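You operate a simulated robot arm through the tools that you are given. There is no shell and no other tool. Be economical: measure what you need, move in short steps, check, and stop when the job is done.

Carry out the task below with a simulated robot arm. There is one attempt and no reset: what you move stays moved.

TASK
Put things in order on the top of the wrapping table. At the end: the clear cup from the top of the wrapping table is on the brown small box (marked "Lot 26"); the brown jar from the top of the wrapping table stands where the white square tube stood; the cream filter from the top of the wrapping table stands where the brown jar stood; the white square tube from the top of the wrapping table stands where the clear cup stood; whatever was shut is shut again. Leave all else as you found it, and nothing knocked over.
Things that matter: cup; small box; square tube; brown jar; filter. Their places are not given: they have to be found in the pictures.

Only the result counts: the job must be done as asked and must still hold three seconds after the hand-in. Knocking over, shifting, dropping, spilling or breaking anything else fails it.

THE ROBOT
A 6-joint arm with a two-finger parallel gripper, fixed in place. Base frame: the origin is at the foot of the arm, x ahead of it, y to its left, z up; the work surface is at about z = 0.72. Lengths are in m, angles in rad, forces in N, time in s.
With the tool pointing down near the work surface it reaches from about 0.22 to 0.62 m from the base axis. Its first joint turns from -1.152 to 1.152 rad. Payload 2.7 kg.
The TCP is the grasp point between the finger pads, 0.023 m short of the fingertips. In the tool frame z runs along the fingers and y along their closing line. The gripper opens to 0.094 m. The fingers are 0.038 m wide and 0.01 m thick; the gripper's body (0.054 by 0.096 m) begins 0.039 m behind the TCP.
Orientation is told as [roll, pitch, yaw] about the base's x, y, z axes, in that order, counted from this pose: with the fingers straight down and closing along the base's y, the tool's x points along the base's -x, its y along +y and its z along -z.

THE INTERFACE
- The arm moves only by the tool jog_arm. Its argument "deltas" is one flat list of numbers, 6 for each row, row after row: the shift along the tool's x, y, z in m, then the turn, a rotation vector about the tool's x, y, z in rad. In form: [x, y, z, ax, ay, az, x, y, z, ax, ay, az, ...]. A call has 1 to 8 rows; each row shifts and turns the commanded pose from where the row before left it, along the tool's axes as they then stand. "claw" is the finger opening in m, from 0 to 0.094, set as the call begins (left out, the last holds). A row lasts 0.2 s, in which the tool goes at most 0.05 m and 0.15 rad; a call with a longer step from one row to the next is refused whole, and so is a gripper value outside its range. Where a pose cannot be reached the arm comes as near as it can. A force on the tool above 40 N (or 10 N above the force at the start of the call, whichever is more), or a blocked arm, ends the call early, and 0.2 s more pass. The fingers move at their own pace (about 0.045 m/s each) and stop on an object; they squeeze with about 25 N. The grip force told is the motor's: it shows also when the fingers shut on nothing. Time passes only in rows, and 0.2 s behind the last, so rows that do not move let the fingers close. The reply holds the time, the measured pose of the TCP, the force on the tool along the base axes, the opening and the grip force, in the units named above and with some noise.
- Cameras (640 x 400 px; columns grow to the right, rows downward): "scene" is fixed at [0.0629, -0.4348, 1.3855]; the picture's right is [0.84, -0.54, 0.00], its down [-0.40, -0.62, -0.67] and it looks along [0.36, 0.57, -0.74] (base axes); focal length 349 px, centre (320, 200). "wrist" rides on the gripper at [-0.039, 0, -0.044] in the tool frame; the picture's right is [0.00, -1.00, 0.00], its down [0.97, 0.00, -0.24] and it looks along [0.24, 0.00, 0.97] (tool axes); focal length 218 px, centre (320, 200).
- get_image(camera): a new picture of that camera. The clock stands still meanwhile.
- probe_pixels(camera, pixels): there is no depth. For up to 12 entries [column, row, z] of the newest picture of that camera ("zoom" is the newest enlarged one), the place [x, y] in the base frame at which the ray of that pixel passes the height z, good to about 0.003 m. The clock stands still meanwhile.
- zoom(camera, box): a new picture of the part [left, top, right, bottom] of that camera's present view, enlarged. The clock stands still meanwhile.
- job_done(): hands the job in; it is judged then, once.

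Keep the steps short. Do not move on a guess: measure, check each grasp and each placing, and mend mistakes. In all there are 80 turns and 34 pictures (those below and enlarged ones count). Leave the gripper open and the arm clear of the work at the hand-in unless told otherwise, and finish with a single line.

The tools are called by a JSON object that holds its "name" and its "arguments". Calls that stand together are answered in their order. jog_arm: Moves the arm, as the interface text tells. Its arguments: {"type":"object","properties":{"deltas":{"type":"array"},"claw":{"type":"number"}},"required":["deltas"]} The other tools are called the same way: get_image (camera) takes a picture; probe_pixels (camera, pixels) gives the place at which the rays of pixels pass given heights; zoom (camera, box) takes an enlarged picture of a part of a camera's view; job_done () hands the job in.

At the start:

```text
time_s: 0.0
tool_pos: [0.4219, 0.0797, 0.9921]
ee_rot: [0.003, -0.001, 0.002]
contact_force: [-0.6, -0.8, -0.3]
finger_gap: 0.0941
grasp_force: 0.2
```

scene: 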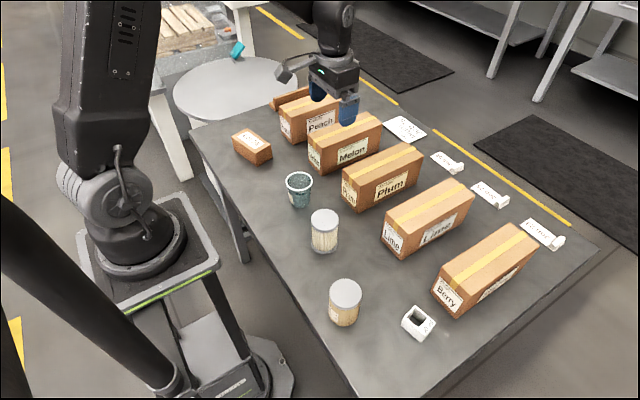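
wrist: 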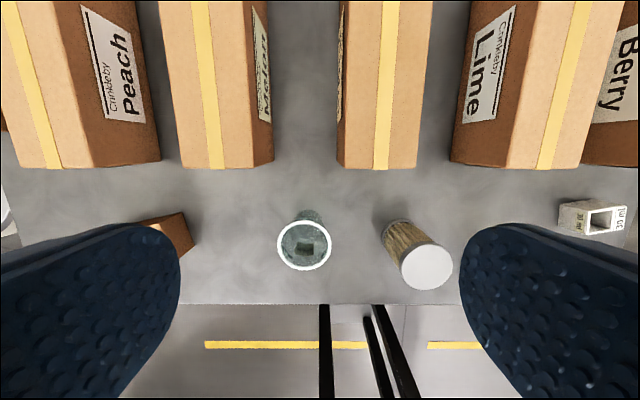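

I see the small box near (252,147), a cup (299,188), two round things (324,230) and (345,300), and a white tube (418,322). I'll zoom in to tell them apart.

{"name": "zoom", "arguments": {"camera": "scene", "box": [220, 110, 380, 210]}}

{"name": "zoom", "arguments": {"camera": "scene", "box": [290, 200, 450, 350]}}

```text
4.00 times, centred on (300, 160) of scene
```

zoom: 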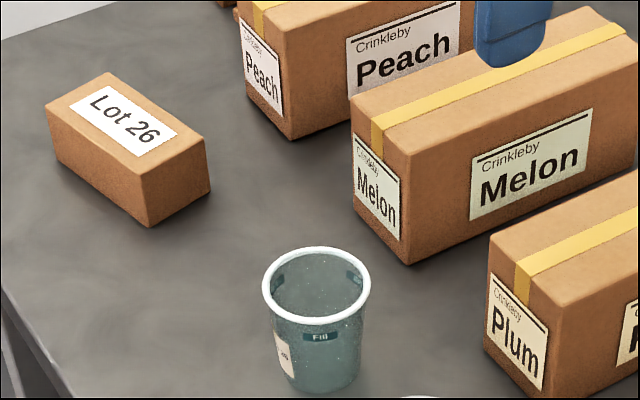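

```text
2.67 times, centred on (370, 275) of scene
```

zoom: 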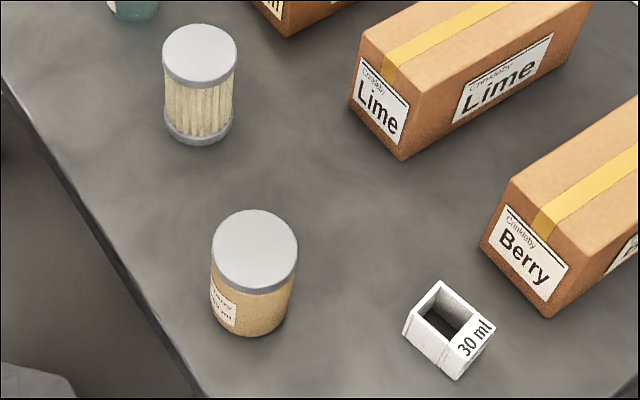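

Pleated filter at (324,230), jar at (345,300), tube at (418,322). I'll measure the bases at table height, and some tops at trial heights.

{"name": "probe_pixels", "arguments": {"camera": "zoom", "pixels": [[198, 146, 0.72], [198, 124, 0.72], [200, 55, 0.8], [163, 55, 0.8], [237, 55, 0.8], [251, 336, 0.72], [251, 304, 0.72], [255, 250, 0.79], [212, 250, 0.79], [298, 250, 0.79], [456, 379, 0.72], [404, 335, 0.72]]}}

{"name": "probe_pixels", "arguments": {"camera": "scene", "pixels": [[299, 181.25, 0.8], [285.5, 181.25, 0.8], [312.75, 181.25, 0.8], [299, 208.5, 0.72], [299, 202, 0.72], [257, 166.5, 0.72], [272.5, 157, 0.72], [233.5, 150.5, 0.72], [256.5, 154, 0.77], [231.5, 137, 0.77], [247, 128, 0.77], [271.5, 144, 0.77]]}}

{"name": "probe_pixels", "arguments": {"camera": "wrist", "pixels": [[304, 246, 0.8], [277, 246, 0.8], [331, 246, 0.8], [427, 267, 0.8], [402, 267, 0.8], [452, 267, 0.8], [397, 221, 0.72], [605, 218, 0.76], [312, 212, 0.72], [427, 267, 0.79]]}}

```text
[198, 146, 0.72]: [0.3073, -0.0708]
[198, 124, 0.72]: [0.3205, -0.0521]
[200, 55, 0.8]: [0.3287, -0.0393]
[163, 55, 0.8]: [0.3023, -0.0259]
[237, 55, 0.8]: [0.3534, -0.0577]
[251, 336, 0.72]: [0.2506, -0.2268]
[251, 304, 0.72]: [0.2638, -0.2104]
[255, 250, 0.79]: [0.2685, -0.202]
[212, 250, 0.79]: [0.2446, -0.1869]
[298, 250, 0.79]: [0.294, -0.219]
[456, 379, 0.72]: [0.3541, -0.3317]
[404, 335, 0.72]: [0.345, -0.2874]
```

```text
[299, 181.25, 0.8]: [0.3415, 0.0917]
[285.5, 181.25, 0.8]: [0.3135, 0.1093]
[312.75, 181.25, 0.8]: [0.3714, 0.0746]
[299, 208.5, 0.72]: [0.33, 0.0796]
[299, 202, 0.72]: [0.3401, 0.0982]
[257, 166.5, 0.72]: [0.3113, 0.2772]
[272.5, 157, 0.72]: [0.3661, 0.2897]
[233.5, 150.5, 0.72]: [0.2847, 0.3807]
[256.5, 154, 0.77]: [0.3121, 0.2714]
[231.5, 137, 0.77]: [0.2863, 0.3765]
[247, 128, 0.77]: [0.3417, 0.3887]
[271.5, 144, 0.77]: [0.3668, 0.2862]
```

```text
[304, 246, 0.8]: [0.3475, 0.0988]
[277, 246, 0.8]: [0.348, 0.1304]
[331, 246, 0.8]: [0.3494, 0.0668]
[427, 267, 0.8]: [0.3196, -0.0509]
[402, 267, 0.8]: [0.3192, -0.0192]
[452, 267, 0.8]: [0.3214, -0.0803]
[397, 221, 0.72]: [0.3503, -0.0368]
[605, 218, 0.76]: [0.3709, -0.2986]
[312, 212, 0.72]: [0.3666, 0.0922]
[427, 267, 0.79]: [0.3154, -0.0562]
```

Rough centres: cup (0.342,0.095), filter (0.321,-0.051), jar (0.264,-0.210), box (0.327,0.33). Moving above the cup to z≈0.92 for a closer look, and probing the near ends of the big boxes.

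{"name": "probe_pixels", "arguments": {"camera": "scene", "pixels": [[361.75, 198.75, 0.72], [343, 193, 0.72], [342.5, 172, 0.84], [323, 176, 0.72], [308, 160, 0.72], [308, 148, 0.84], [402, 257, 0.72], [383, 238, 0.72], [459, 318, 0.72], [433, 293, 0.72]]}}

{"name": "jog_arm", "arguments": {"deltas": [0.04, 0.008, 0.03, 0, 0, 0, 0.04, 0.007, 0.03, 0, 0, 0, 0, 0, 0.012, 0, 0, 0, 0, 0, 0, 0, 0, 0]}}

{"name": "get_image", "arguments": {"camera": "wrist"}}

```text
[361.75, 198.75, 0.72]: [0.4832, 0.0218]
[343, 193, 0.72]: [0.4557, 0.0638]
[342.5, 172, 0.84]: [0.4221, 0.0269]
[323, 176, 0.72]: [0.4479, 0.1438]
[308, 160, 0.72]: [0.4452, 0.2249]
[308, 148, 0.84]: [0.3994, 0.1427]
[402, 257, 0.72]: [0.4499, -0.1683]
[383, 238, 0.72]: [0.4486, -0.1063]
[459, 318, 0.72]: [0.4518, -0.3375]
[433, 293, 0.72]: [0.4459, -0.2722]
```

```text
refused: row 1 steps farther than a row can; nothing moved
```

```text
29 pictures are left
```

wrist: 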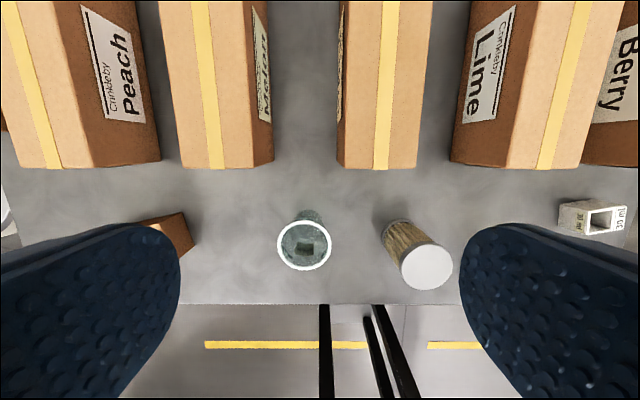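

Box near ends sit at x≈0.447, so there's room. That row was too long (vector norm), so I'll use shorter rows.

{"name": "jog_arm", "arguments": {"deltas": [0.03, 0.005, 0.024, 0, 0, 0, 0.03, 0.005, 0.024, 0, 0, 0, 0.02, 0.005, 0.024, 0, 0, 0, 0, 0, 0, 0, 0, 0]}}

{"name": "get_image", "arguments": {"camera": "wrist"}}

```text
time_s: 1.0
tool_pos: [0.3421, 0.0933, 0.9206]
ee_rot: [0.002, 0.0, 0.003]
contact_force: [-0.2, -0.4, 0.3]
finger_gap: 0.0939
grasp_force: 0.2
```

```text
28 pictures are left
```

wrist: 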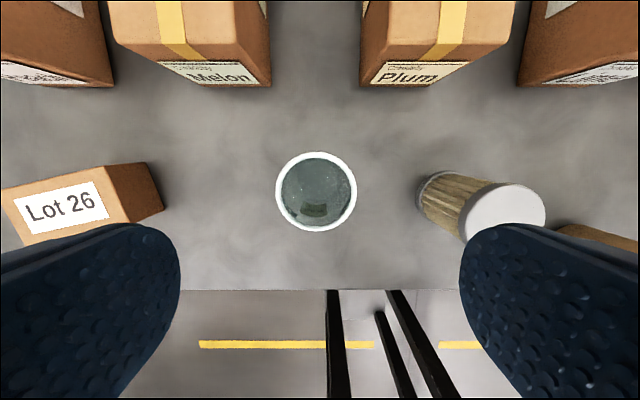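

The cup rim is centred at (316,191). I'll measure it at two candidate heights, along with the small box's top corners.

{"name": "probe_pixels", "arguments": {"camera": "wrist", "pixels": [[316, 191, 0.79], [316, 191, 0.8], [275, 191, 0.8], [357, 191, 0.8], [316, 231, 0.8], [316, 151, 0.8], [2, 189, 0.77], [107, 166, 0.77], [134, 220, 0.77], [164, 210, 0.72], [145, 163, 0.72], [22, 246, 0.77]]}}

{"name": "zoom", "arguments": {"camera": "wrist", "box": [0, 130, 200, 255]}}

```text
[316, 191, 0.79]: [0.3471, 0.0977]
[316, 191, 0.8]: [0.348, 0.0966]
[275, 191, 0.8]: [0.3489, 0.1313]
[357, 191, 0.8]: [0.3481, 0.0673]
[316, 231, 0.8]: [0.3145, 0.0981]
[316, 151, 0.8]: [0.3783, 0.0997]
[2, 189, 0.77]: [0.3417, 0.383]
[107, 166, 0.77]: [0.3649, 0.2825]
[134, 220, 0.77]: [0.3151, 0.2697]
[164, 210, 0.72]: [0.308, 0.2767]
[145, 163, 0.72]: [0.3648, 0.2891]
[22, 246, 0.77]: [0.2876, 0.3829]
```

```text
3.20 times, centred on (100, 192) of wrist
```

zoom: 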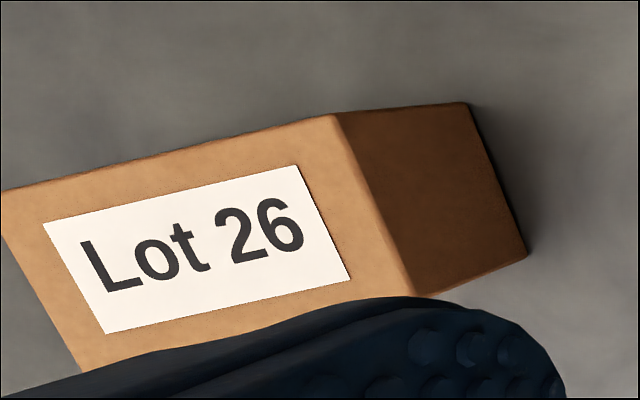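

Both cameras agree on the cup: rim at z≈0.79, centre (0.346,0.098), diameter ~0.063. The box top is at ≈0.762, centre (0.3265,0.335). Lowering around the cup to z≈0.764.

{"name": "jog_arm", "arguments": {"deltas": [-0.004, 0.004, 0.039, 0, 0, 0, 0, 0, 0.039, 0, 0, 0, 0, 0, 0.039, 0, 0, 0, 0, 0, 0.039, 0, 0, 0, 0, 0, 0, 0, 0, 0]}}

{"name": "get_image", "arguments": {"camera": "wrist"}}

```text
time_s: 2.2
tool_pos: [0.3465, 0.0967, 0.7634]
ee_rot: [0.002, -0.002, 0.002]
contact_force: [1.0, 0.6, -0.1]
finger_gap: 0.0943
grasp_force: 0.1
```

```text
26 pictures are left
```

wrist: 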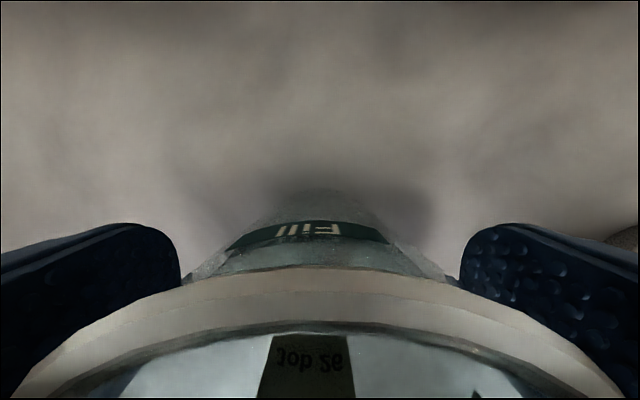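

The cup is centred between the fingers. Closing.

{"name": "jog_arm", "arguments": {"deltas": [0, 0, 0, 0, 0, 0, 0, 0, 0, 0, 0, 0, 0, 0, 0, 0, 0, 0, 0, 0, 0, 0, 0, 0], "claw": 0.045}}

```text
time_s: 3.2
tool_pos: [0.3467, 0.096, 0.7629]
ee_rot: [0.001, 0.001, 0.001]
contact_force: [0.0, -0.5, -0.6]
finger_gap: 0.0562
grasp_force: 25.4
```

Gripped at 0.056 m. Lifting slowly.

{"name": "jog_arm", "arguments": {"deltas": [0, 0, -0.01, 0, 0, 0, 0, 0, -0.02, 0, 0, 0, 0, 0, -0.03, 0, 0, 0, 0, 0, -0.03, 0, 0, 0, 0, 0, -0.01, 0, 0, 0, 0, 0, 0, 0, 0, 0]}}

{"name": "get_image", "arguments": {"camera": "scene"}}

```text
time_s: 4.6
tool_pos: [0.3477, 0.0978, 0.8645]
ee_rot: [0.001, 0.0, 0.001]
contact_force: [0.4, 0.3, 0.2]
finger_gap: 0.056
grasp_force: 24.7
```

```text
25 pictures are left
```

scene: 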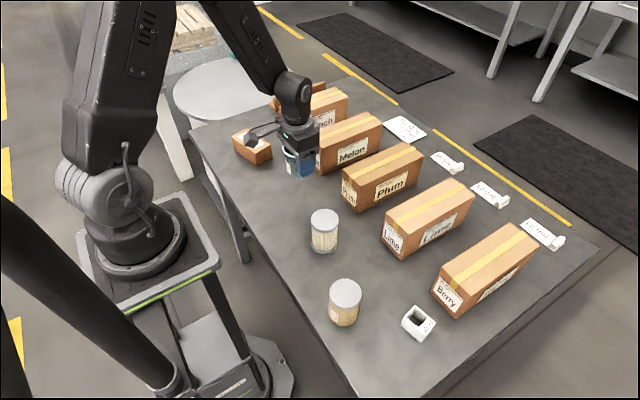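

Held. Carrying it over to above the small box (0.3265,0.335).

{"name": "jog_arm", "arguments": {"deltas": [0.003, 0.02, 0, 0, 0, 0, 0.003, 0.035, 0, 0, 0, 0, 0.004, 0.045, 0, 0, 0, 0, 0.004, 0.045, 0, 0, 0, 0, 0.004, 0.045, 0, 0, 0, 0, 0.003, 0.03, 0, 0, 0, 0, 0, 0.017, 0, 0, 0, 0, 0, 0, 0, 0, 0, 0]}}

{"name": "zoom", "arguments": {"camera": "scene", "box": [190, 80, 350, 180]}}

```text
time_s: 6.4
tool_pos: [0.3273, 0.3361, 0.8629]
ee_rot: [0.003, -0.001, 0.003]
contact_force: [0.2, -0.7, 0.3]
finger_gap: 0.056
grasp_force: 25.1
```

```text
4.00 times, centred on (270, 130) of scene
```

zoom: 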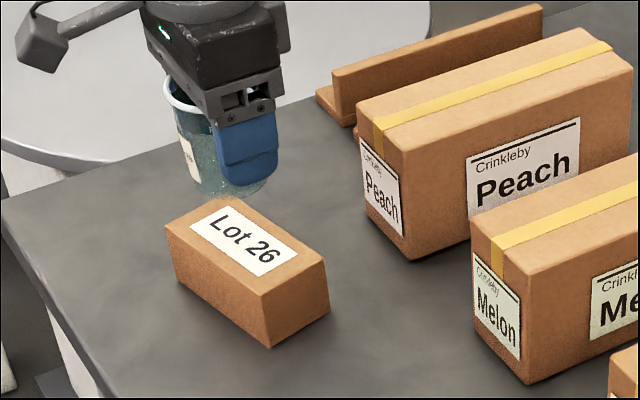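

Aligned above the box. Lowering to just above its top.

{"name": "jog_arm", "arguments": {"deltas": [0, 0, 0.025, 0, 0, 0, 0, 0, 0.023, 0, 0, 0, 0, 0, 0, 0, 0, 0]}}

{"name": "zoom", "arguments": {"camera": "scene", "box": [190, 80, 350, 180]}}

```text
time_s: 7.2
tool_pos: [0.3262, 0.3358, 0.8149]
ee_rot: [0.002, 0.0, 0.002]
contact_force: [-0.1, -0.2, 0.1]
finger_gap: 0.0557
grasp_force: 25.5
```

```text
4.00 times, centred on (270, 130) of scene
```

zoom: 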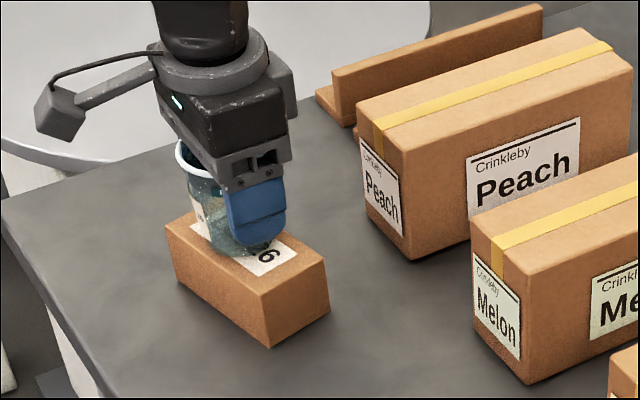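

The cup sits over the box centre. Lowering in small steps until there's contact force.

{"name": "jog_arm", "arguments": {"deltas": [0, 0, 0.003, 0, 0, 0, 0, 0, 0.003, 0, 0, 0, 0, 0, 0.002, 0, 0, 0, 0, 0, 0, 0, 0, 0]}}

```text
time_s: 8.2
tool_pos: [0.326, 0.3358, 0.8078]
ee_rot: [0.005, -0.004, 0.002]
contact_force: [0.8, 0.2, 13.8]
finger_gap: 0.0537
grasp_force: 25.5
```

Contact (13.8 N upward). Easing off 2 mm, then opening.

{"name": "jog_arm", "arguments": {"deltas": [0, 0, -0.001, 0, 0, 0, 0, 0, 0, 0, 0, 0]}}

{"name": "jog_arm", "arguments": {"deltas": [0, 0, 0, 0, 0, 0, 0, 0, 0, 0, 0, 0, 0, 0, 0, 0, 0, 0], "claw": 0.094}}

{"name": "jog_arm", "arguments": {"deltas": [0, 0, -0.02, 0, 0, 0, 0, 0, -0.04, 0, 0, 0, 0, 0, -0.045, 0, 0, 0, 0, 0, 0, 0, 0, 0]}}

{"name": "get_image", "arguments": {"camera": "wrist"}}

{"name": "zoom", "arguments": {"camera": "scene", "box": [190, 80, 350, 180]}}

```text
time_s: 8.8
tool_pos: [0.3252, 0.3346, 0.8074]
ee_rot: [-0.003, 0.002, 0.001]
contact_force: [1.4, 0.0, 1.9]
finger_gap: 0.0535
grasp_force: 25.1
```

```text
time_s: 9.6
tool_pos: [0.3263, 0.3349, 0.8084]
ee_rot: [0.001, -0.001, 0.0]
contact_force: [0.7, 0.3, 0.1]
finger_gap: 0.0942
grasp_force: 0.0
```

```text
time_s: 10.6
tool_pos: [0.3237, 0.3356, 0.9118]
ee_rot: [0.001, 0.0, 0.003]
contact_force: [0.3, -0.4, 0.0]
finger_gap: 0.0939
grasp_force: 0.0
```

```text
22 pictures are left
```

wrist: 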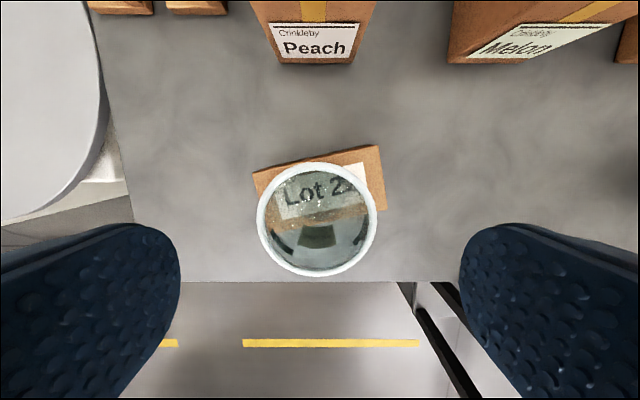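

```text
4.00 times, centred on (270, 130) of scene
```

zoom: 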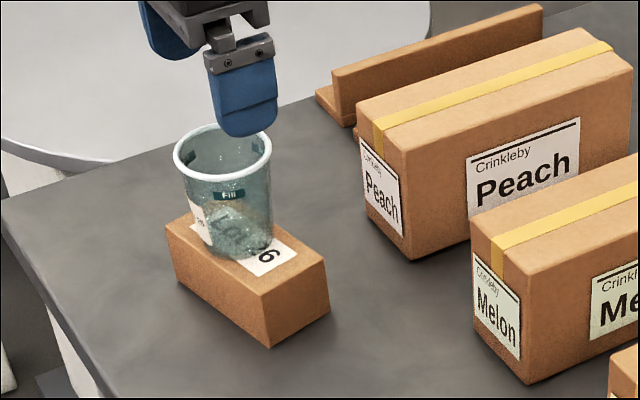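

The cup stands square on the box. Travelling at height to above the tube, near (0.36,-0.30), for a close look.

{"name": "jog_arm", "arguments": {"deltas": [0, -0.04, -0.02, 0, 0, 0, 0, -0.048, 0, 0, 0, 0, 0, -0.048, 0, 0, 0, 0, 0, -0.048, 0, 0, 0, 0, 0, -0.048, 0, 0, 0, 0, 0, -0.048, 0, 0, 0, 0, 0, -0.048, 0, 0, 0, 0, 0, 0, 0, 0, 0, 0]}}

{"name": "jog_arm", "arguments": {"deltas": [-0.005, -0.048, 0, 0, 0, 0, -0.005, -0.048, 0, 0, 0, 0, -0.005, -0.048, 0, 0, 0, 0, -0.005, -0.048, 0, 0, 0, 0, -0.005, -0.048, 0, 0, 0, 0, -0.005, -0.048, 0, 0, 0, 0, -0.005, -0.02, 0.02, 0, 0, 0, 0, 0, 0, 0, 0, 0]}}

{"name": "get_image", "arguments": {"camera": "wrist"}}

{"name": "zoom", "arguments": {"camera": "scene", "box": [370, 280, 466, 340]}}

```text
time_s: 12.4
tool_pos: [0.3267, 0.0072, 0.9364]
ee_rot: [0.0, -0.003, 0.002]
contact_force: [0.9, -0.1, -0.4]
finger_gap: 0.0938
grasp_force: 0.1
```

```text
time_s: 14.2
tool_pos: [0.3641, -0.2997, 0.9139]
ee_rot: [0.0, -0.001, 0.003]
contact_force: [0.6, 0.0, 0.1]
finger_gap: 0.0941
grasp_force: 0.1
```

```text
20 pictures are left
```

wrist: 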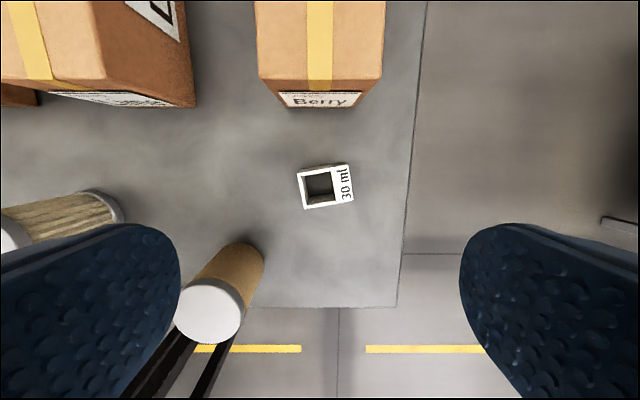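

```text
6.67 times, centred on (418, 310) of scene
```

zoom: 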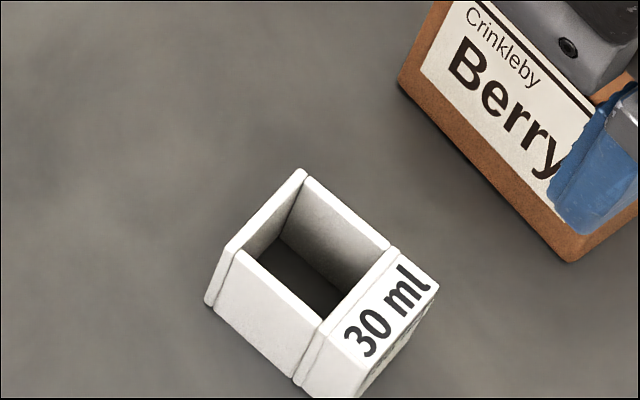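

{"name": "zoom", "arguments": {"camera": "wrist", "box": [270, 145, 382, 215]}}

{"name": "zoom", "arguments": {"camera": "scene", "box": [380, 290, 460, 350]}}

```text
5.71 times, centred on (326, 180) of wrist
```

zoom: 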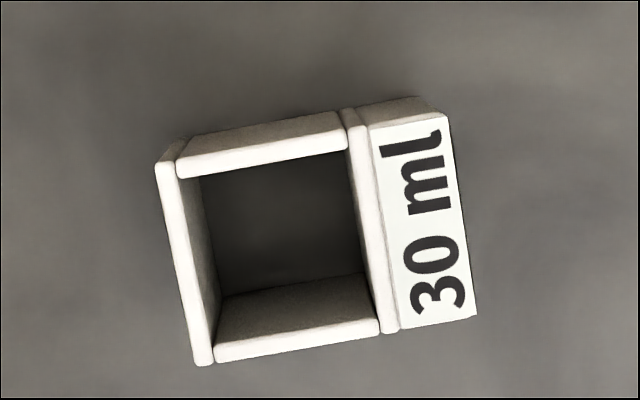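

```text
6.67 times, centred on (420, 320) of scene
```

zoom: 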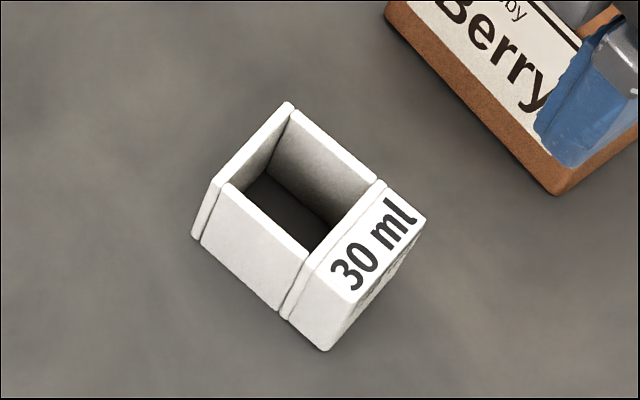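

{"name": "probe_pixels", "arguments": {"camera": "zoom", "pixels": [[193, 238, 0.72], [325, 351, 0.72], [216, 182, 0.75], [292, 102, 0.75], [425, 220, 0.75], [350, 303, 0.75], [216, 182, 0.76], [292, 102, 0.76], [425, 220, 0.76], [350, 303, 0.76]]}}

{"name": "probe_pixels", "arguments": {"camera": "wrist", "pixels": [[298, 174, 0.75], [305.5, 208.5, 0.75], [353, 201, 0.75], [347.6, 165.2, 0.75], [298, 174, 0.76], [305.5, 208.5, 0.76], [353, 201, 0.76], [347.6, 165.2, 0.76]]}}

```text
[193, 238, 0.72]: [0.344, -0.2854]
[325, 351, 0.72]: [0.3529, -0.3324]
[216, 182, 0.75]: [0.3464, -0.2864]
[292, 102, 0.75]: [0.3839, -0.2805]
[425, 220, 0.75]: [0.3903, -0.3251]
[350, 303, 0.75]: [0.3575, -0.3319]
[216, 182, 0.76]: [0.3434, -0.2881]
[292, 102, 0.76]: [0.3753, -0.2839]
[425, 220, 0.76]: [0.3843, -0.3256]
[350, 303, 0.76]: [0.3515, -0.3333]
```

```text
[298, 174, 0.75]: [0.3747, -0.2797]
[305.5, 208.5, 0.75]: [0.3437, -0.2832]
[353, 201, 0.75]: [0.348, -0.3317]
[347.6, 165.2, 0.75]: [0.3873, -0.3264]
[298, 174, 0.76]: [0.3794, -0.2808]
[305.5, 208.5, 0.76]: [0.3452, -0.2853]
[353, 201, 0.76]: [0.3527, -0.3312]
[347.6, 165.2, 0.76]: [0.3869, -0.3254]
```

The tube spans ~0.036×0.047 m, is ~0.038 tall, centre ≈(0.365,-0.306), turned ≈+0.17 rad. I'll line up over it, turn the gripper to match and lower partway.

{"name": "jog_arm", "arguments": {"deltas": [-0.001, -0.006, 0, 0, 0, 0, 0, 0, 0, 0, 0, -0.085, 0, 0, 0, 0, 0, -0.085, 0, 0, 0.04, 0, 0, 0, 0, 0, 0.04, 0, 0, 0, 0, 0, 0, 0, 0, 0]}}

{"name": "get_image", "arguments": {"camera": "wrist"}}

```text
time_s: 15.6
tool_pos: [0.3612, -0.3072, 0.8338]
ee_rot: [0.0, 0.0, 0.172]
contact_force: [0.8, 0.2, 0.1]
finger_gap: 0.0938
grasp_force: 0.1
```

```text
16 pictures are left
```

wrist: 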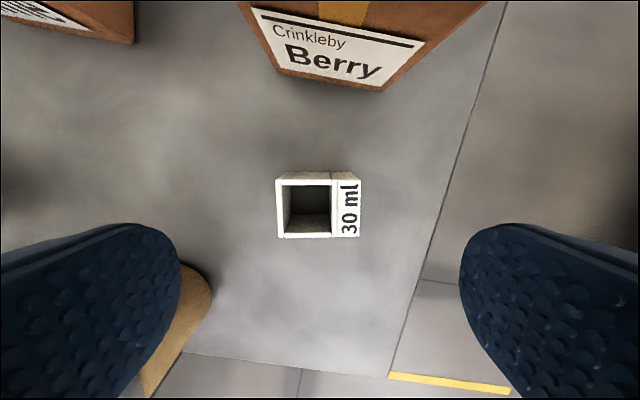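

{"name": "probe_pixels", "arguments": {"camera": "wrist", "pixels": [[319, 208, 0.758], [276, 178, 0.758], [360, 178, 0.758], [277, 239, 0.758], [359, 238, 0.758]]}}

```text
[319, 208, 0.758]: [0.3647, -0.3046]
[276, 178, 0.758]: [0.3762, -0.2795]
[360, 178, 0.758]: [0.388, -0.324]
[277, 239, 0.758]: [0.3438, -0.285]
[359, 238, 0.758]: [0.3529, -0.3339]
```

Centre (0.365,-0.3055). A small correction, then lower to z≈0.750 and close.

{"name": "jog_arm", "arguments": {"deltas": [-0.004, 0.001, 0.02, 0, 0, 0, 0, 0, 0.035, 0, 0, 0, 0, 0, 0.029, 0, 0, 0, 0, 0, 0, 0, 0, 0]}}

{"name": "jog_arm", "arguments": {"deltas": [0, 0, 0, 0, 0, 0, 0, 0, 0, 0, 0, 0, 0, 0, 0, 0, 0, 0, 0, 0, 0, 0, 0, 0], "claw": 0.03}}

```text
time_s: 16.6
tool_pos: [0.3678, -0.3041, 0.7473]
ee_rot: [0.0, -0.002, 0.172]
contact_force: [-0.1, 0.0, -0.3]
finger_gap: 0.094
grasp_force: 0.0
```

```text
time_s: 17.6
tool_pos: [0.3679, -0.3047, 0.75]
ee_rot: [0.002, -0.001, 0.171]
contact_force: [0.5, -0.4, 0.4]
finger_gap: 0.0471
grasp_force: 25.0
```

Gripped at 0.047. Lifting to z≈0.89.

{"name": "jog_arm", "arguments": {"deltas": [0, 0, -0.01, 0, 0, 0, 0, 0, -0.03, 0, 0, 0, 0, 0, -0.04, 0, 0, 0, 0, 0, -0.04, 0, 0, 0, 0, 0, -0.02, 0, 0, 0, 0, 0, 0, 0, 0, 0]}}

{"name": "zoom", "arguments": {"camera": "scene", "box": [290, 200, 530, 350]}}

```text
time_s: 19.0
tool_pos: [0.366, -0.3038, 0.8884]
ee_rot: [0.002, -0.001, 0.172]
contact_force: [0.2, 1.1, 0.1]
finger_gap: 0.0468
grasp_force: 25.1
```

```text
2.67 times, centred on (410, 275) of scene
```

zoom: 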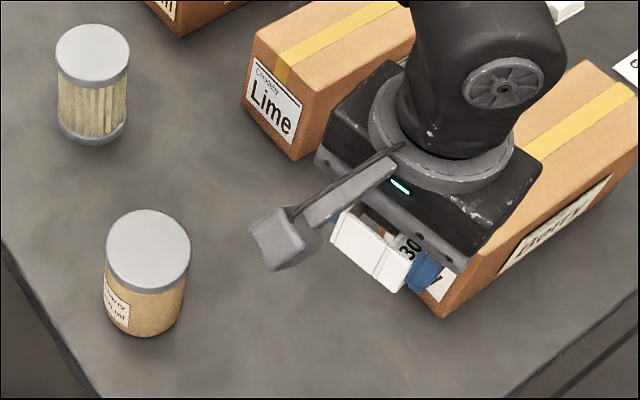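

Held well. Carrying it to above the cup's old place.

{"name": "jog_arm", "arguments": {"deltas": [-0.003, 0.025, 0, 0, 0, 0, -0.006, 0.048, 0, 0, 0, 0, -0.006, 0.048, 0, 0, 0, 0, -0.006, 0.048, 0, 0, 0, 0, -0.006, 0.048, 0, 0, 0, 0, -0.006, 0.048, 0, 0, 0, 0, -0.006, 0.048, 0, 0, 0, 0, 0, 0, 0, 0, 0, 0]}}

{"name": "jog_arm", "arguments": {"deltas": [-0.006, 0.045, 0, 0, 0, 0, -0.004, 0.041, 0, 0, 0, 0, 0, 0, 0, 0, 0, 0]}}

```text
time_s: 20.8
tool_pos: [0.3534, 0.0128, 0.8882]
ee_rot: [0.001, -0.001, 0.171]
contact_force: [-0.2, -1.0, 0.8]
finger_gap: 0.047
grasp_force: 25.4
```

```text
time_s: 21.6
tool_pos: [0.347, 0.1002, 0.8889]
ee_rot: [0.002, 0.0, 0.17]
contact_force: [-0.4, 0.3, -0.1]
finger_gap: 0.0473
grasp_force: 25.4
```

Shift −2 mm in y and lower to just above the table.

{"name": "jog_arm", "arguments": {"deltas": [0, -0.002, 0.04, 0, 0, 0, 0, 0, 0.045, 0, 0, 0, 0, 0, 0.035, 0, 0, 0, 0, 0, 0.012, 0, 0, 0, 0, 0, 0, 0, 0, 0]}}

{"name": "jog_arm", "arguments": {"deltas": [0, 0, 0.003, 0, 0, 0, 0, 0, 0.003, 0, 0, 0, 0, 0, 0, 0, 0, 0]}}

```text
time_s: 22.8
tool_pos: [0.3493, 0.0941, 0.7581]
ee_rot: [0.001, -0.001, 0.17]
contact_force: [0.3, 0.3, 0.1]
finger_gap: 0.0466
grasp_force: 25.0
```

```text
time_s: 23.6
tool_pos: [0.3478, 0.0938, 0.7509]
ee_rot: [0.003, 0.0, 0.171]
contact_force: [-0.5, -0.8, -0.5]
finger_gap: 0.0465
grasp_force: 24.7
```

No contact yet. y reads 0.094, so I'll shift +3 mm and continue down.

{"name": "jog_arm", "arguments": {"deltas": [0, 0.003, 0, 0, 0, 0, 0, 0, 0.002, 0, 0, 0, 0, 0, 0.002, 0, 0, 0, 0, 0, 0, 0, 0, 0]}}

```text
time_s: 24.6
tool_pos: [0.3466, 0.0955, 0.7493]
ee_rot: [0.002, -0.003, 0.17]
contact_force: [-2.0, -2.5, 18.4]
finger_gap: 0.0471
grasp_force: 24.6
```

Table contact. Easing off, opening, and rising.

{"name": "jog_arm", "arguments": {"deltas": [0, 0, -0.0015, 0, 0, 0, 0, 0, 0, 0, 0, 0]}}

{"name": "jog_arm", "arguments": {"deltas": [0, 0, 0, 0, 0, 0, 0, 0, 0, 0, 0, 0, 0, 0, 0, 0, 0, 0], "claw": 0.094}}

{"name": "jog_arm", "arguments": {"deltas": [0, 0, -0.02, 0, 0, 0, 0, 0, -0.045, 0, 0, 0, 0, 0, -0.045, 0, 0, 0, 0, 0, -0.045, 0, 0, 0, 0, 0, -0.02, 0, 0, 0.085, 0, 0, 0, 0, 0, 0.085, 0, 0, 0, 0, 0, 0]}}

{"name": "get_image", "arguments": {"camera": "wrist"}}

```text
time_s: 25.2
tool_pos: [0.3464, 0.0978, 0.7494]
ee_rot: [-0.001, -0.001, 0.172]
contact_force: [-0.3, -0.2, -0.5]
finger_gap: 0.0467
grasp_force: 25.3
```

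```text
time_s: 26.0
tool_pos: [0.3462, 0.0971, 0.7492]
ee_rot: [0.003, -0.001, 0.172]
contact_force: [0.8, -0.1, 0.0]
finger_gap: 0.0937
grasp_force: 0.0
```

```text
time_s: 27.6
tool_pos: [0.3472, 0.0966, 0.9245]
ee_rot: [0.001, 0.001, 0.001]
contact_force: [-0.3, 0.2, 0.6]
finger_gap: 0.094
grasp_force: 0.0
```

```text
14 pictures are left
```

wrist: 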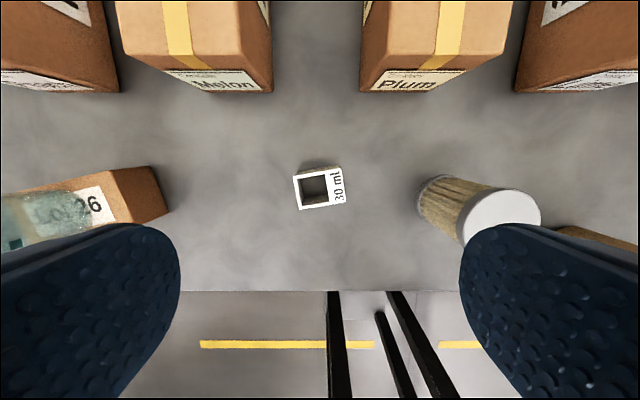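

The tube stands at (320,187). I'll check its place and move above the jar (0.264,-0.21).

{"name": "probe_pixels", "arguments": {"camera": "wrist", "pixels": [[320, 187, 0.758], [294, 176, 0.758], [346, 202, 0.758]]}}

{"name": "jog_arm", "arguments": {"deltas": [0.01, -0.045, 0, 0, 0, 0, 0.012, -0.045, 0, 0, 0, 0, 0.012, -0.045, 0, 0, 0, 0, 0.012, -0.045, 0, 0, 0, 0, 0.012, -0.045, 0, 0, 0, 0, 0.012, -0.045, 0, 0, 0, 0, 0.013, -0.036, 0, 0, 0, 0, 0, 0, 0, 0, 0, 0]}}

{"name": "get_image", "arguments": {"camera": "wrist"}}

```text
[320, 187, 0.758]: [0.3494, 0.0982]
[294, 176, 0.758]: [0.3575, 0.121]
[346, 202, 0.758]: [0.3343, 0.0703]
```

```text
time_s: 29.4
tool_pos: [0.2623, -0.2086, 0.9243]
ee_rot: [0.003, 0.001, 0.002]
contact_force: [-0.2, 0.0, 0.3]
finger_gap: 0.094
grasp_force: 0.0
```

```text
13 pictures are left
```

wrist: 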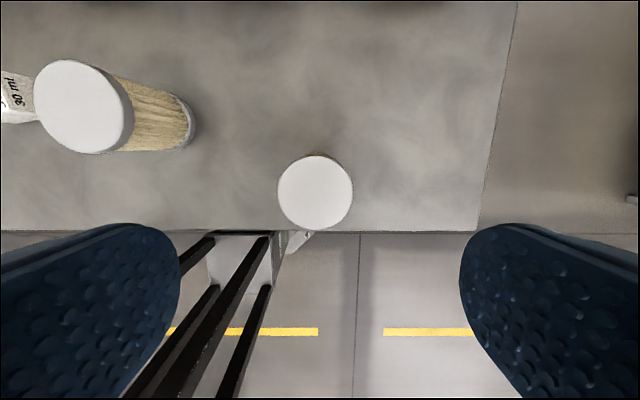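

{"name": "probe_pixels", "arguments": {"camera": "wrist", "pixels": [[315, 192, 0.78], [315, 192, 0.79], [315, 192, 0.8], [278, 192, 0.79], [353, 192, 0.79], [315, 155, 0.79], [315, 229, 0.79], [80, 106, 0.81], [34, 106, 0.81], [126, 106, 0.81], [193, 121, 0.72], [180, 98, 0.72]]}}

{"name": "probe_pixels", "arguments": {"camera": "scene", "pixels": [[345.6, 293.7, 0.78], [345.6, 293.7, 0.8], [344.1, 326, 0.72]]}}

```text
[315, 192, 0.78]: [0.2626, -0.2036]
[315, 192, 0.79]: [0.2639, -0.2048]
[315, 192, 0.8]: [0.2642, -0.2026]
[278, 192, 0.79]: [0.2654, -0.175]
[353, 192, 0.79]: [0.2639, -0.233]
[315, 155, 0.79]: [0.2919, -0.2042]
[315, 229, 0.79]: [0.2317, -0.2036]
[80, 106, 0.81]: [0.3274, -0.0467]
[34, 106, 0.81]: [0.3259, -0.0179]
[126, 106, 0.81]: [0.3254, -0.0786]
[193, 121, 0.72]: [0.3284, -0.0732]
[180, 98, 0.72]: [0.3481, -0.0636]
```

```text
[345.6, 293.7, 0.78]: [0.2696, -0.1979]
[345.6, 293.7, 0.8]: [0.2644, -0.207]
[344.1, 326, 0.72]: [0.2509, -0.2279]
```

Jar: centre (0.264,-0.205), top ≈0.795, diameter ~0.06. Lowering around it to z≈0.766.

{"name": "jog_arm", "arguments": {"deltas": [-0.002, 0.003, 0.04, 0, 0, 0, 0, 0, 0.045, 0, 0, 0, 0, 0, 0.045, 0, 0, 0, 0, 0, 0.028, 0, 0, 0, 0, 0, 0, 0, 0, 0]}}

{"name": "get_image", "arguments": {"camera": "wrist"}}

```text
time_s: 30.6
tool_pos: [0.2655, -0.2055, 0.7667]
ee_rot: [0.002, -0.003, 0.002]
contact_force: [0.6, 0.5, 0.1]
finger_gap: 0.094
grasp_force: 0.1
```

```text
12 pictures are left
```

wrist: 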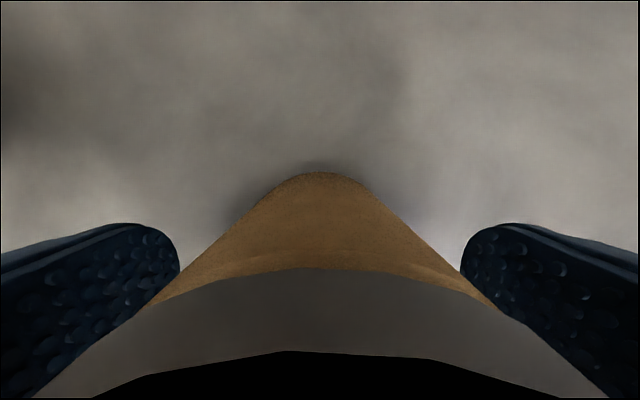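

Centred. Closing.

{"name": "jog_arm", "arguments": {"deltas": [0, 0, 0, 0, 0, 0, 0, 0, 0, 0, 0, 0, 0, 0, 0, 0, 0, 0, 0, 0, 0, 0, 0, 0], "claw": 0.045}}

{"name": "jog_arm", "arguments": {"deltas": [0, 0, -0.01, 0, 0, 0, 0, 0, -0.03, 0, 0, 0, 0, 0, -0.04, 0, 0, 0, 0, 0, -0.03, 0, 0, 0, 0, 0, 0, 0, 0, 0]}}

{"name": "zoom", "arguments": {"camera": "scene", "box": [290, 200, 450, 350]}}

```text
time_s: 31.6
tool_pos: [0.2646, -0.2051, 0.7666]
ee_rot: [0.001, 0.001, 0.002]
contact_force: [0.1, -0.1, 0.0]
finger_gap: 0.0575
grasp_force: 25.4
```

```text
time_s: 32.8
tool_pos: [0.2648, -0.205, 0.8751]
ee_rot: [0.002, 0.0, 0.002]
contact_force: [-0.1, 0.4, -2.4]
finger_gap: 0.0574
grasp_force: 25.0
```

```text
2.67 times, centred on (370, 275) of scene
```

zoom: 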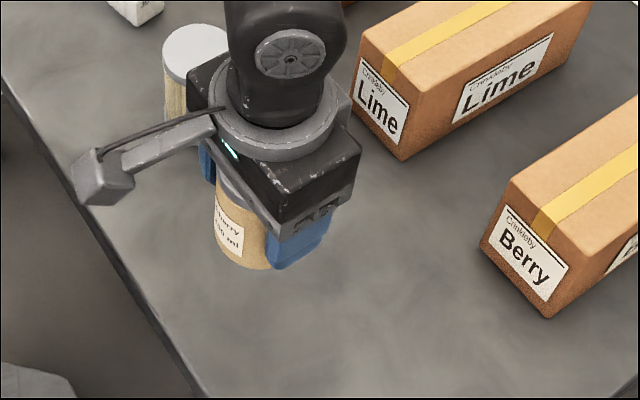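

Jar held, lid on. Carrying to the tube's old place (0.365,-0.305), then lowering to ~1 cm above the table.

{"name": "jog_arm", "arguments": {"deltas": [-0.02, -0.02, 0, 0, 0, 0, -0.03, -0.03, 0, 0, 0, 0, -0.03, -0.03, 0, 0, 0, 0, -0.0205, -0.02, 0, 0, 0, 0, 0, 0, 0, 0, 0, 0]}}

{"name": "jog_arm", "arguments": {"deltas": [0, 0, 0.03, 0, 0, 0, 0, 0, 0.04, 0, 0, 0, 0, 0, 0.03, 0, 0, 0, 0, 0, 0, 0, 0, 0]}}

```text
time_s: 34.0
tool_pos: [0.3677, -0.304, 0.8773]
ee_rot: [0.003, 0.002, 0.002]
contact_force: [-0.3, -0.8, -2.1]
finger_gap: 0.0578
grasp_force: 24.9
```

```text
time_s: 35.0
tool_pos: [0.3662, -0.3051, 0.7749]
ee_rot: [0.0, 0.0, 0.001]
contact_force: [0.4, 0.6, -1.7]
finger_gap: 0.0576
grasp_force: 25.2
```

Position is good. Final small steps down to contact (expected z≈0.767).

{"name": "jog_arm", "arguments": {"deltas": [0, 0, 0.004, 0, 0, 0, 0, 0, 0.003, 0, 0, 0, 0, 0, 0.0015, 0, 0, 0, 0, 0, 0, 0, 0, 0]}}

```text
time_s: 36.0
tool_pos: [0.3665, -0.3061, 0.7663]
ee_rot: [0.003, 0.001, 0.002]
contact_force: [-0.7, 1.0, 1.6]
finger_gap: 0.0574
grasp_force: 25.1
```

Weight is off (force −2 → +1.6), so it's on the table. Opening and rising.

{"name": "jog_arm", "arguments": {"deltas": [0, 0, 0, 0, 0, 0, 0, 0, 0, 0, 0, 0, 0, 0, 0, 0, 0, 0], "claw": 0.094}}

{"name": "jog_arm", "arguments": {"deltas": [0, 0, -0.02, 0, 0, 0, 0, 0, -0.045, 0, 0, 0, 0, 0, -0.045, 0, 0, 0, 0, 0, -0.045, 0, 0, 0, 0, 0, 0, 0, 0, 0]}}

{"name": "get_image", "arguments": {"camera": "wrist"}}

```text
time_s: 36.8
tool_pos: [0.3667, -0.3056, 0.766]
ee_rot: [0.0, 0.0, 0.003]
contact_force: [0.3, 0.0, 0.8]
finger_gap: 0.0945
grasp_force: 0.1
```

```text
time_s: 38.0
tool_pos: [0.366, -0.3077, 0.9211]
ee_rot: [0.001, 0.001, 0.001]
contact_force: [0.1, 1.3, -0.3]
finger_gap: 0.0938
grasp_force: 0.0
```

```text
10 pictures are left
```

wrist: 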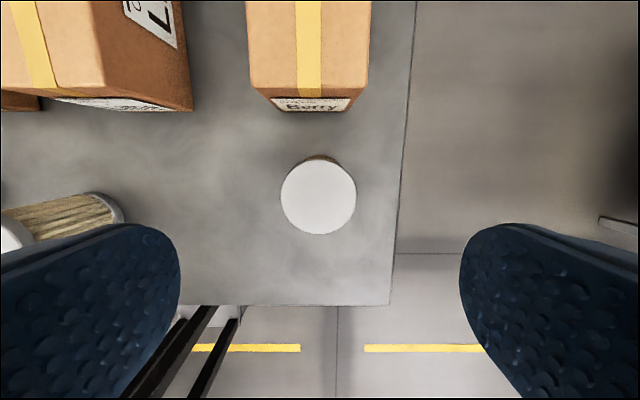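

Jar stands upright at its new place. Moving above the filter (≈0.325,-0.049).

{"name": "jog_arm", "arguments": {"deltas": [0.006, 0.042, 0, 0, 0, 0, 0.007, 0.044, 0, 0, 0, 0, 0.007, 0.044, 0, 0, 0, 0, 0.007, 0.044, 0, 0, 0, 0, 0.007, 0.044, 0, 0, 0, 0, 0.007, 0.039, 0, 0, 0, 0, 0, 0, 0, 0, 0, 0]}}

{"name": "get_image", "arguments": {"camera": "wrist"}}

```text
time_s: 39.6
tool_pos: [0.3244, -0.0478, 0.9187]
ee_rot: [0.002, 0.001, 0.0]
contact_force: [-0.3, 0.5, -0.1]
finger_gap: 0.0939
grasp_force: 0.1
```

```text
9 pictures are left
```

wrist: 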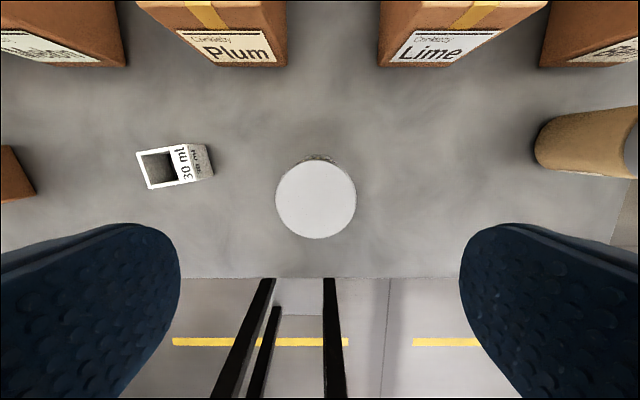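

{"name": "probe_pixels", "arguments": {"camera": "wrist", "pixels": [[316, 198, 0.8], [316, 198, 0.81], [275, 198, 0.81], [357, 198, 0.81], [316, 159, 0.81], [316, 238, 0.81], [214, 175, 0.72]]}}

{"name": "probe_pixels", "arguments": {"camera": "scene", "pixels": [[325, 220.6, 0.8], [325, 220.6, 0.81], [325, 220.6, 0.82]]}}

```text
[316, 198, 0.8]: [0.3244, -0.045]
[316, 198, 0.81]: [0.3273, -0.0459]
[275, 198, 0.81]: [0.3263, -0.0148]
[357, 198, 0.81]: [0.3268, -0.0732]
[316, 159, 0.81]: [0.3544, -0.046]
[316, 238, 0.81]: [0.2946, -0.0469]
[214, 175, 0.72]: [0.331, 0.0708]
```

```text
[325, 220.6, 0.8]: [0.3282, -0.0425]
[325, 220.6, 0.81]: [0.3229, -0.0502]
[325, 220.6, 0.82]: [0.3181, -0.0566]
```

Filter: centre (0.325,-0.046), top ≈0.805. Lowering around it to z≈0.775.

{"name": "jog_arm", "arguments": {"deltas": [-0.001, 0.002, 0.04, 0, 0, 0, 0, 0, 0.045, 0, 0, 0, 0, 0, 0.045, 0, 0, 0, 0, 0, 0.014, 0, 0, 0, 0, 0, 0, 0, 0, 0]}}

{"name": "jog_arm", "arguments": {"deltas": [0, 0, 0, 0, 0, 0, 0, 0, 0, 0, 0, 0, 0, 0, 0, 0, 0, 0, 0, 0, 0, 0, 0, 0], "claw": 0.045}}

```text
time_s: 40.8
tool_pos: [0.3273, -0.0468, 0.7777]
ee_rot: [0.001, -0.001, 0.003]
contact_force: [-0.8, -0.9, -0.3]
finger_gap: 0.0942
grasp_force: 0.0
```

```text
time_s: 41.8
tool_pos: [0.3275, -0.046, 0.7772]
ee_rot: [0.001, 0.001, 0.003]
contact_force: [0.6, 0.5, 0.7]
finger_gap: 0.0588
grasp_force: 25.0
```

Gripped at 0.059. Lifting and carrying to the jar's old place (0.264,-0.205).

{"name": "jog_arm", "arguments": {"deltas": [0, 0, -0.01, 0, 0, 0, 0, 0, -0.03, 0, 0, 0, 0, 0, -0.035, 0, 0, 0, 0, 0, 0, 0, 0, 0]}}

{"name": "jog_arm", "arguments": {"deltas": [0.01, -0.025, 0, 0, 0, 0, 0.015, -0.039, 0, 0, 0, 0, 0.015, -0.039, 0, 0, 0, 0, 0.015, -0.039, 0, 0, 0, 0, 0.0065, -0.017, 0, 0, 0, 0, 0, 0, 0, 0, 0, 0]}}

{"name": "zoom", "arguments": {"camera": "scene", "box": [260, 180, 468, 350]}}

```text
time_s: 42.8
tool_pos: [0.3264, -0.0486, 0.8541]
ee_rot: [0.004, 0.002, 0.001]
contact_force: [-0.5, 0.0, -0.8]
finger_gap: 0.0589
grasp_force: 25.0
```

```text
time_s: 44.2
tool_pos: [0.2648, -0.2064, 0.8535]
ee_rot: [0.0, 0.001, 0.003]
contact_force: [0.4, 0.9, -0.5]
finger_gap: 0.0588
grasp_force: 25.1
```

```text
2.35 times, centred on (364, 265) of scene
```

zoom: 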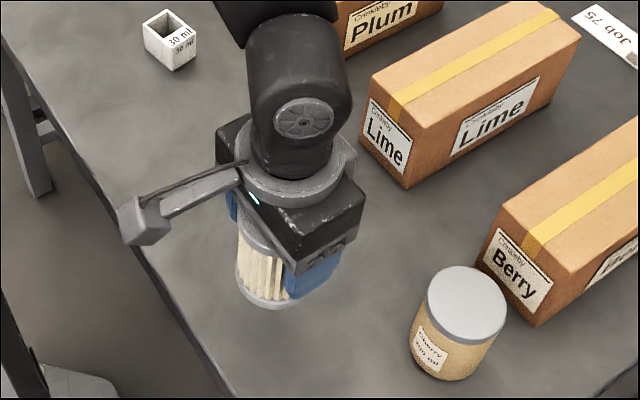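

Held and well placed. Lowering nearly to the table.

{"name": "jog_arm", "arguments": {"deltas": [0, 0, 0.03, 0, 0, 0, 0, 0, 0.03, 0, 0, 0, 0, 0, 0.01, 0, 0, 0, 0, 0, 0, 0, 0, 0]}}

{"name": "jog_arm", "arguments": {"deltas": [0, 0, 0.003, 0, 0, 0, 0, 0, 0.003, 0, 0, 0, 0, 0, 0.001, 0, 0, 0, 0, 0, 0, 0, 0, 0]}}

```text
time_s: 45.2
tool_pos: [0.2645, -0.2062, 0.7835]
ee_rot: [0.001, 0.0, 0.002]
contact_force: [1.3, -1.0, -1.0]
finger_gap: 0.059
grasp_force: 24.8
```

```text
time_s: 46.2
tool_pos: [0.2652, -0.2059, 0.7764]
ee_rot: [0.001, -0.003, 0.001]
contact_force: [-0.6, -2.0, 18.8]
finger_gap: 0.059
grasp_force: 25.2
```

Contact. Easing off, opening, and rising.

{"name": "jog_arm", "arguments": {"deltas": [0, 0, -0.001, 0, 0, 0, 0, 0, 0, 0, 0, 0]}}

{"name": "jog_arm", "arguments": {"deltas": [0, 0, 0, 0, 0, 0, 0, 0, 0, 0, 0, 0, 0, 0, 0, 0, 0, 0], "claw": 0.094}}

{"name": "jog_arm", "arguments": {"deltas": [0, 0, -0.02, 0, 0, 0, 0, 0, -0.045, 0, 0, 0, 0, 0, -0.045, 0, 0, 0, 0, 0, -0.045, 0, 0, 0, 0, 0, -0.03, 0, 0, 0, 0, 0, 0, 0, 0, 0]}}

{"name": "jog_arm", "arguments": {"deltas": [-0.02, 0.04, -0.01, 0, 0, 0, -0.02, 0.04, 0, 0, 0, 0, -0.02, 0.04, 0, 0, 0, 0, -0.02, 0.04, 0, 0, 0, 0, -0.02, 0.04, 0, 0, 0, 0, -0.02, 0.04, 0, 0, 0, 0, -0.02, 0.04, 0, 0, 0, 0, 0, 0, 0, 0, 0, 0]}}

{"name": "get_image", "arguments": {"camera": "scene"}}

{"name": "get_image", "arguments": {"camera": "wrist"}}

```text
time_s: 46.8
tool_pos: [0.2638, -0.2039, 0.7779]
ee_rot: [0.003, 0.0, 0.001]
contact_force: [1.9, -0.9, 4.2]
finger_gap: 0.0589
grasp_force: 24.8
```

```text
time_s: 47.6
tool_pos: [0.2652, -0.2059, 0.7782]
ee_rot: [0.001, -0.002, 0.003]
contact_force: [0.0, -0.2, 0.0]
finger_gap: 0.094
grasp_force: 0.1
```

```text
time_s: 49.0
tool_pos: [0.2638, -0.206, 0.9619]
ee_rot: [0.002, 0.0, 0.0]
contact_force: [-0.3, 0.2, 0.0]
finger_gap: 0.094
grasp_force: 0.0
```

```text
time_s: 50.8
tool_pos: [0.4041, 0.0735, 0.975]
ee_rot: [0.002, -0.001, 0.003]
contact_force: [-0.4, 0.4, 0.0]
finger_gap: 0.094
grasp_force: 0.1
```

```text
7 pictures are left
```

scene: 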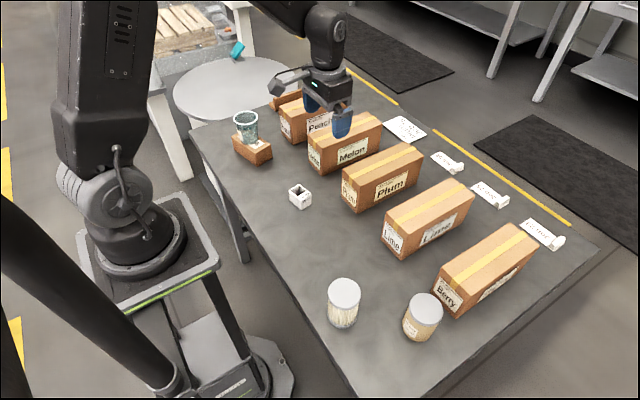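

```text
6 pictures are left
```

wrist: 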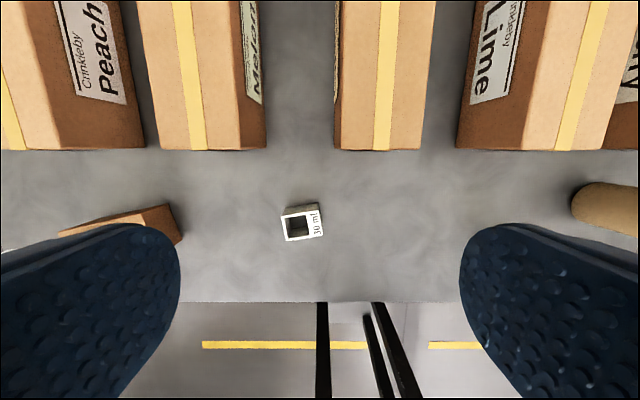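

In the pictures everything stands upright in its new place, the jar's lid is on, and the gripper is open and clear. Handing in.

{"name": "job_done", "arguments": {}}

```text
The job is handed in.
```

The job is handed in: the cup is on the Lot 26 box, the tube is where the cup stood, the jar is where the tube stood, and the filter is where the jar stood, all upright with nothing else moved.
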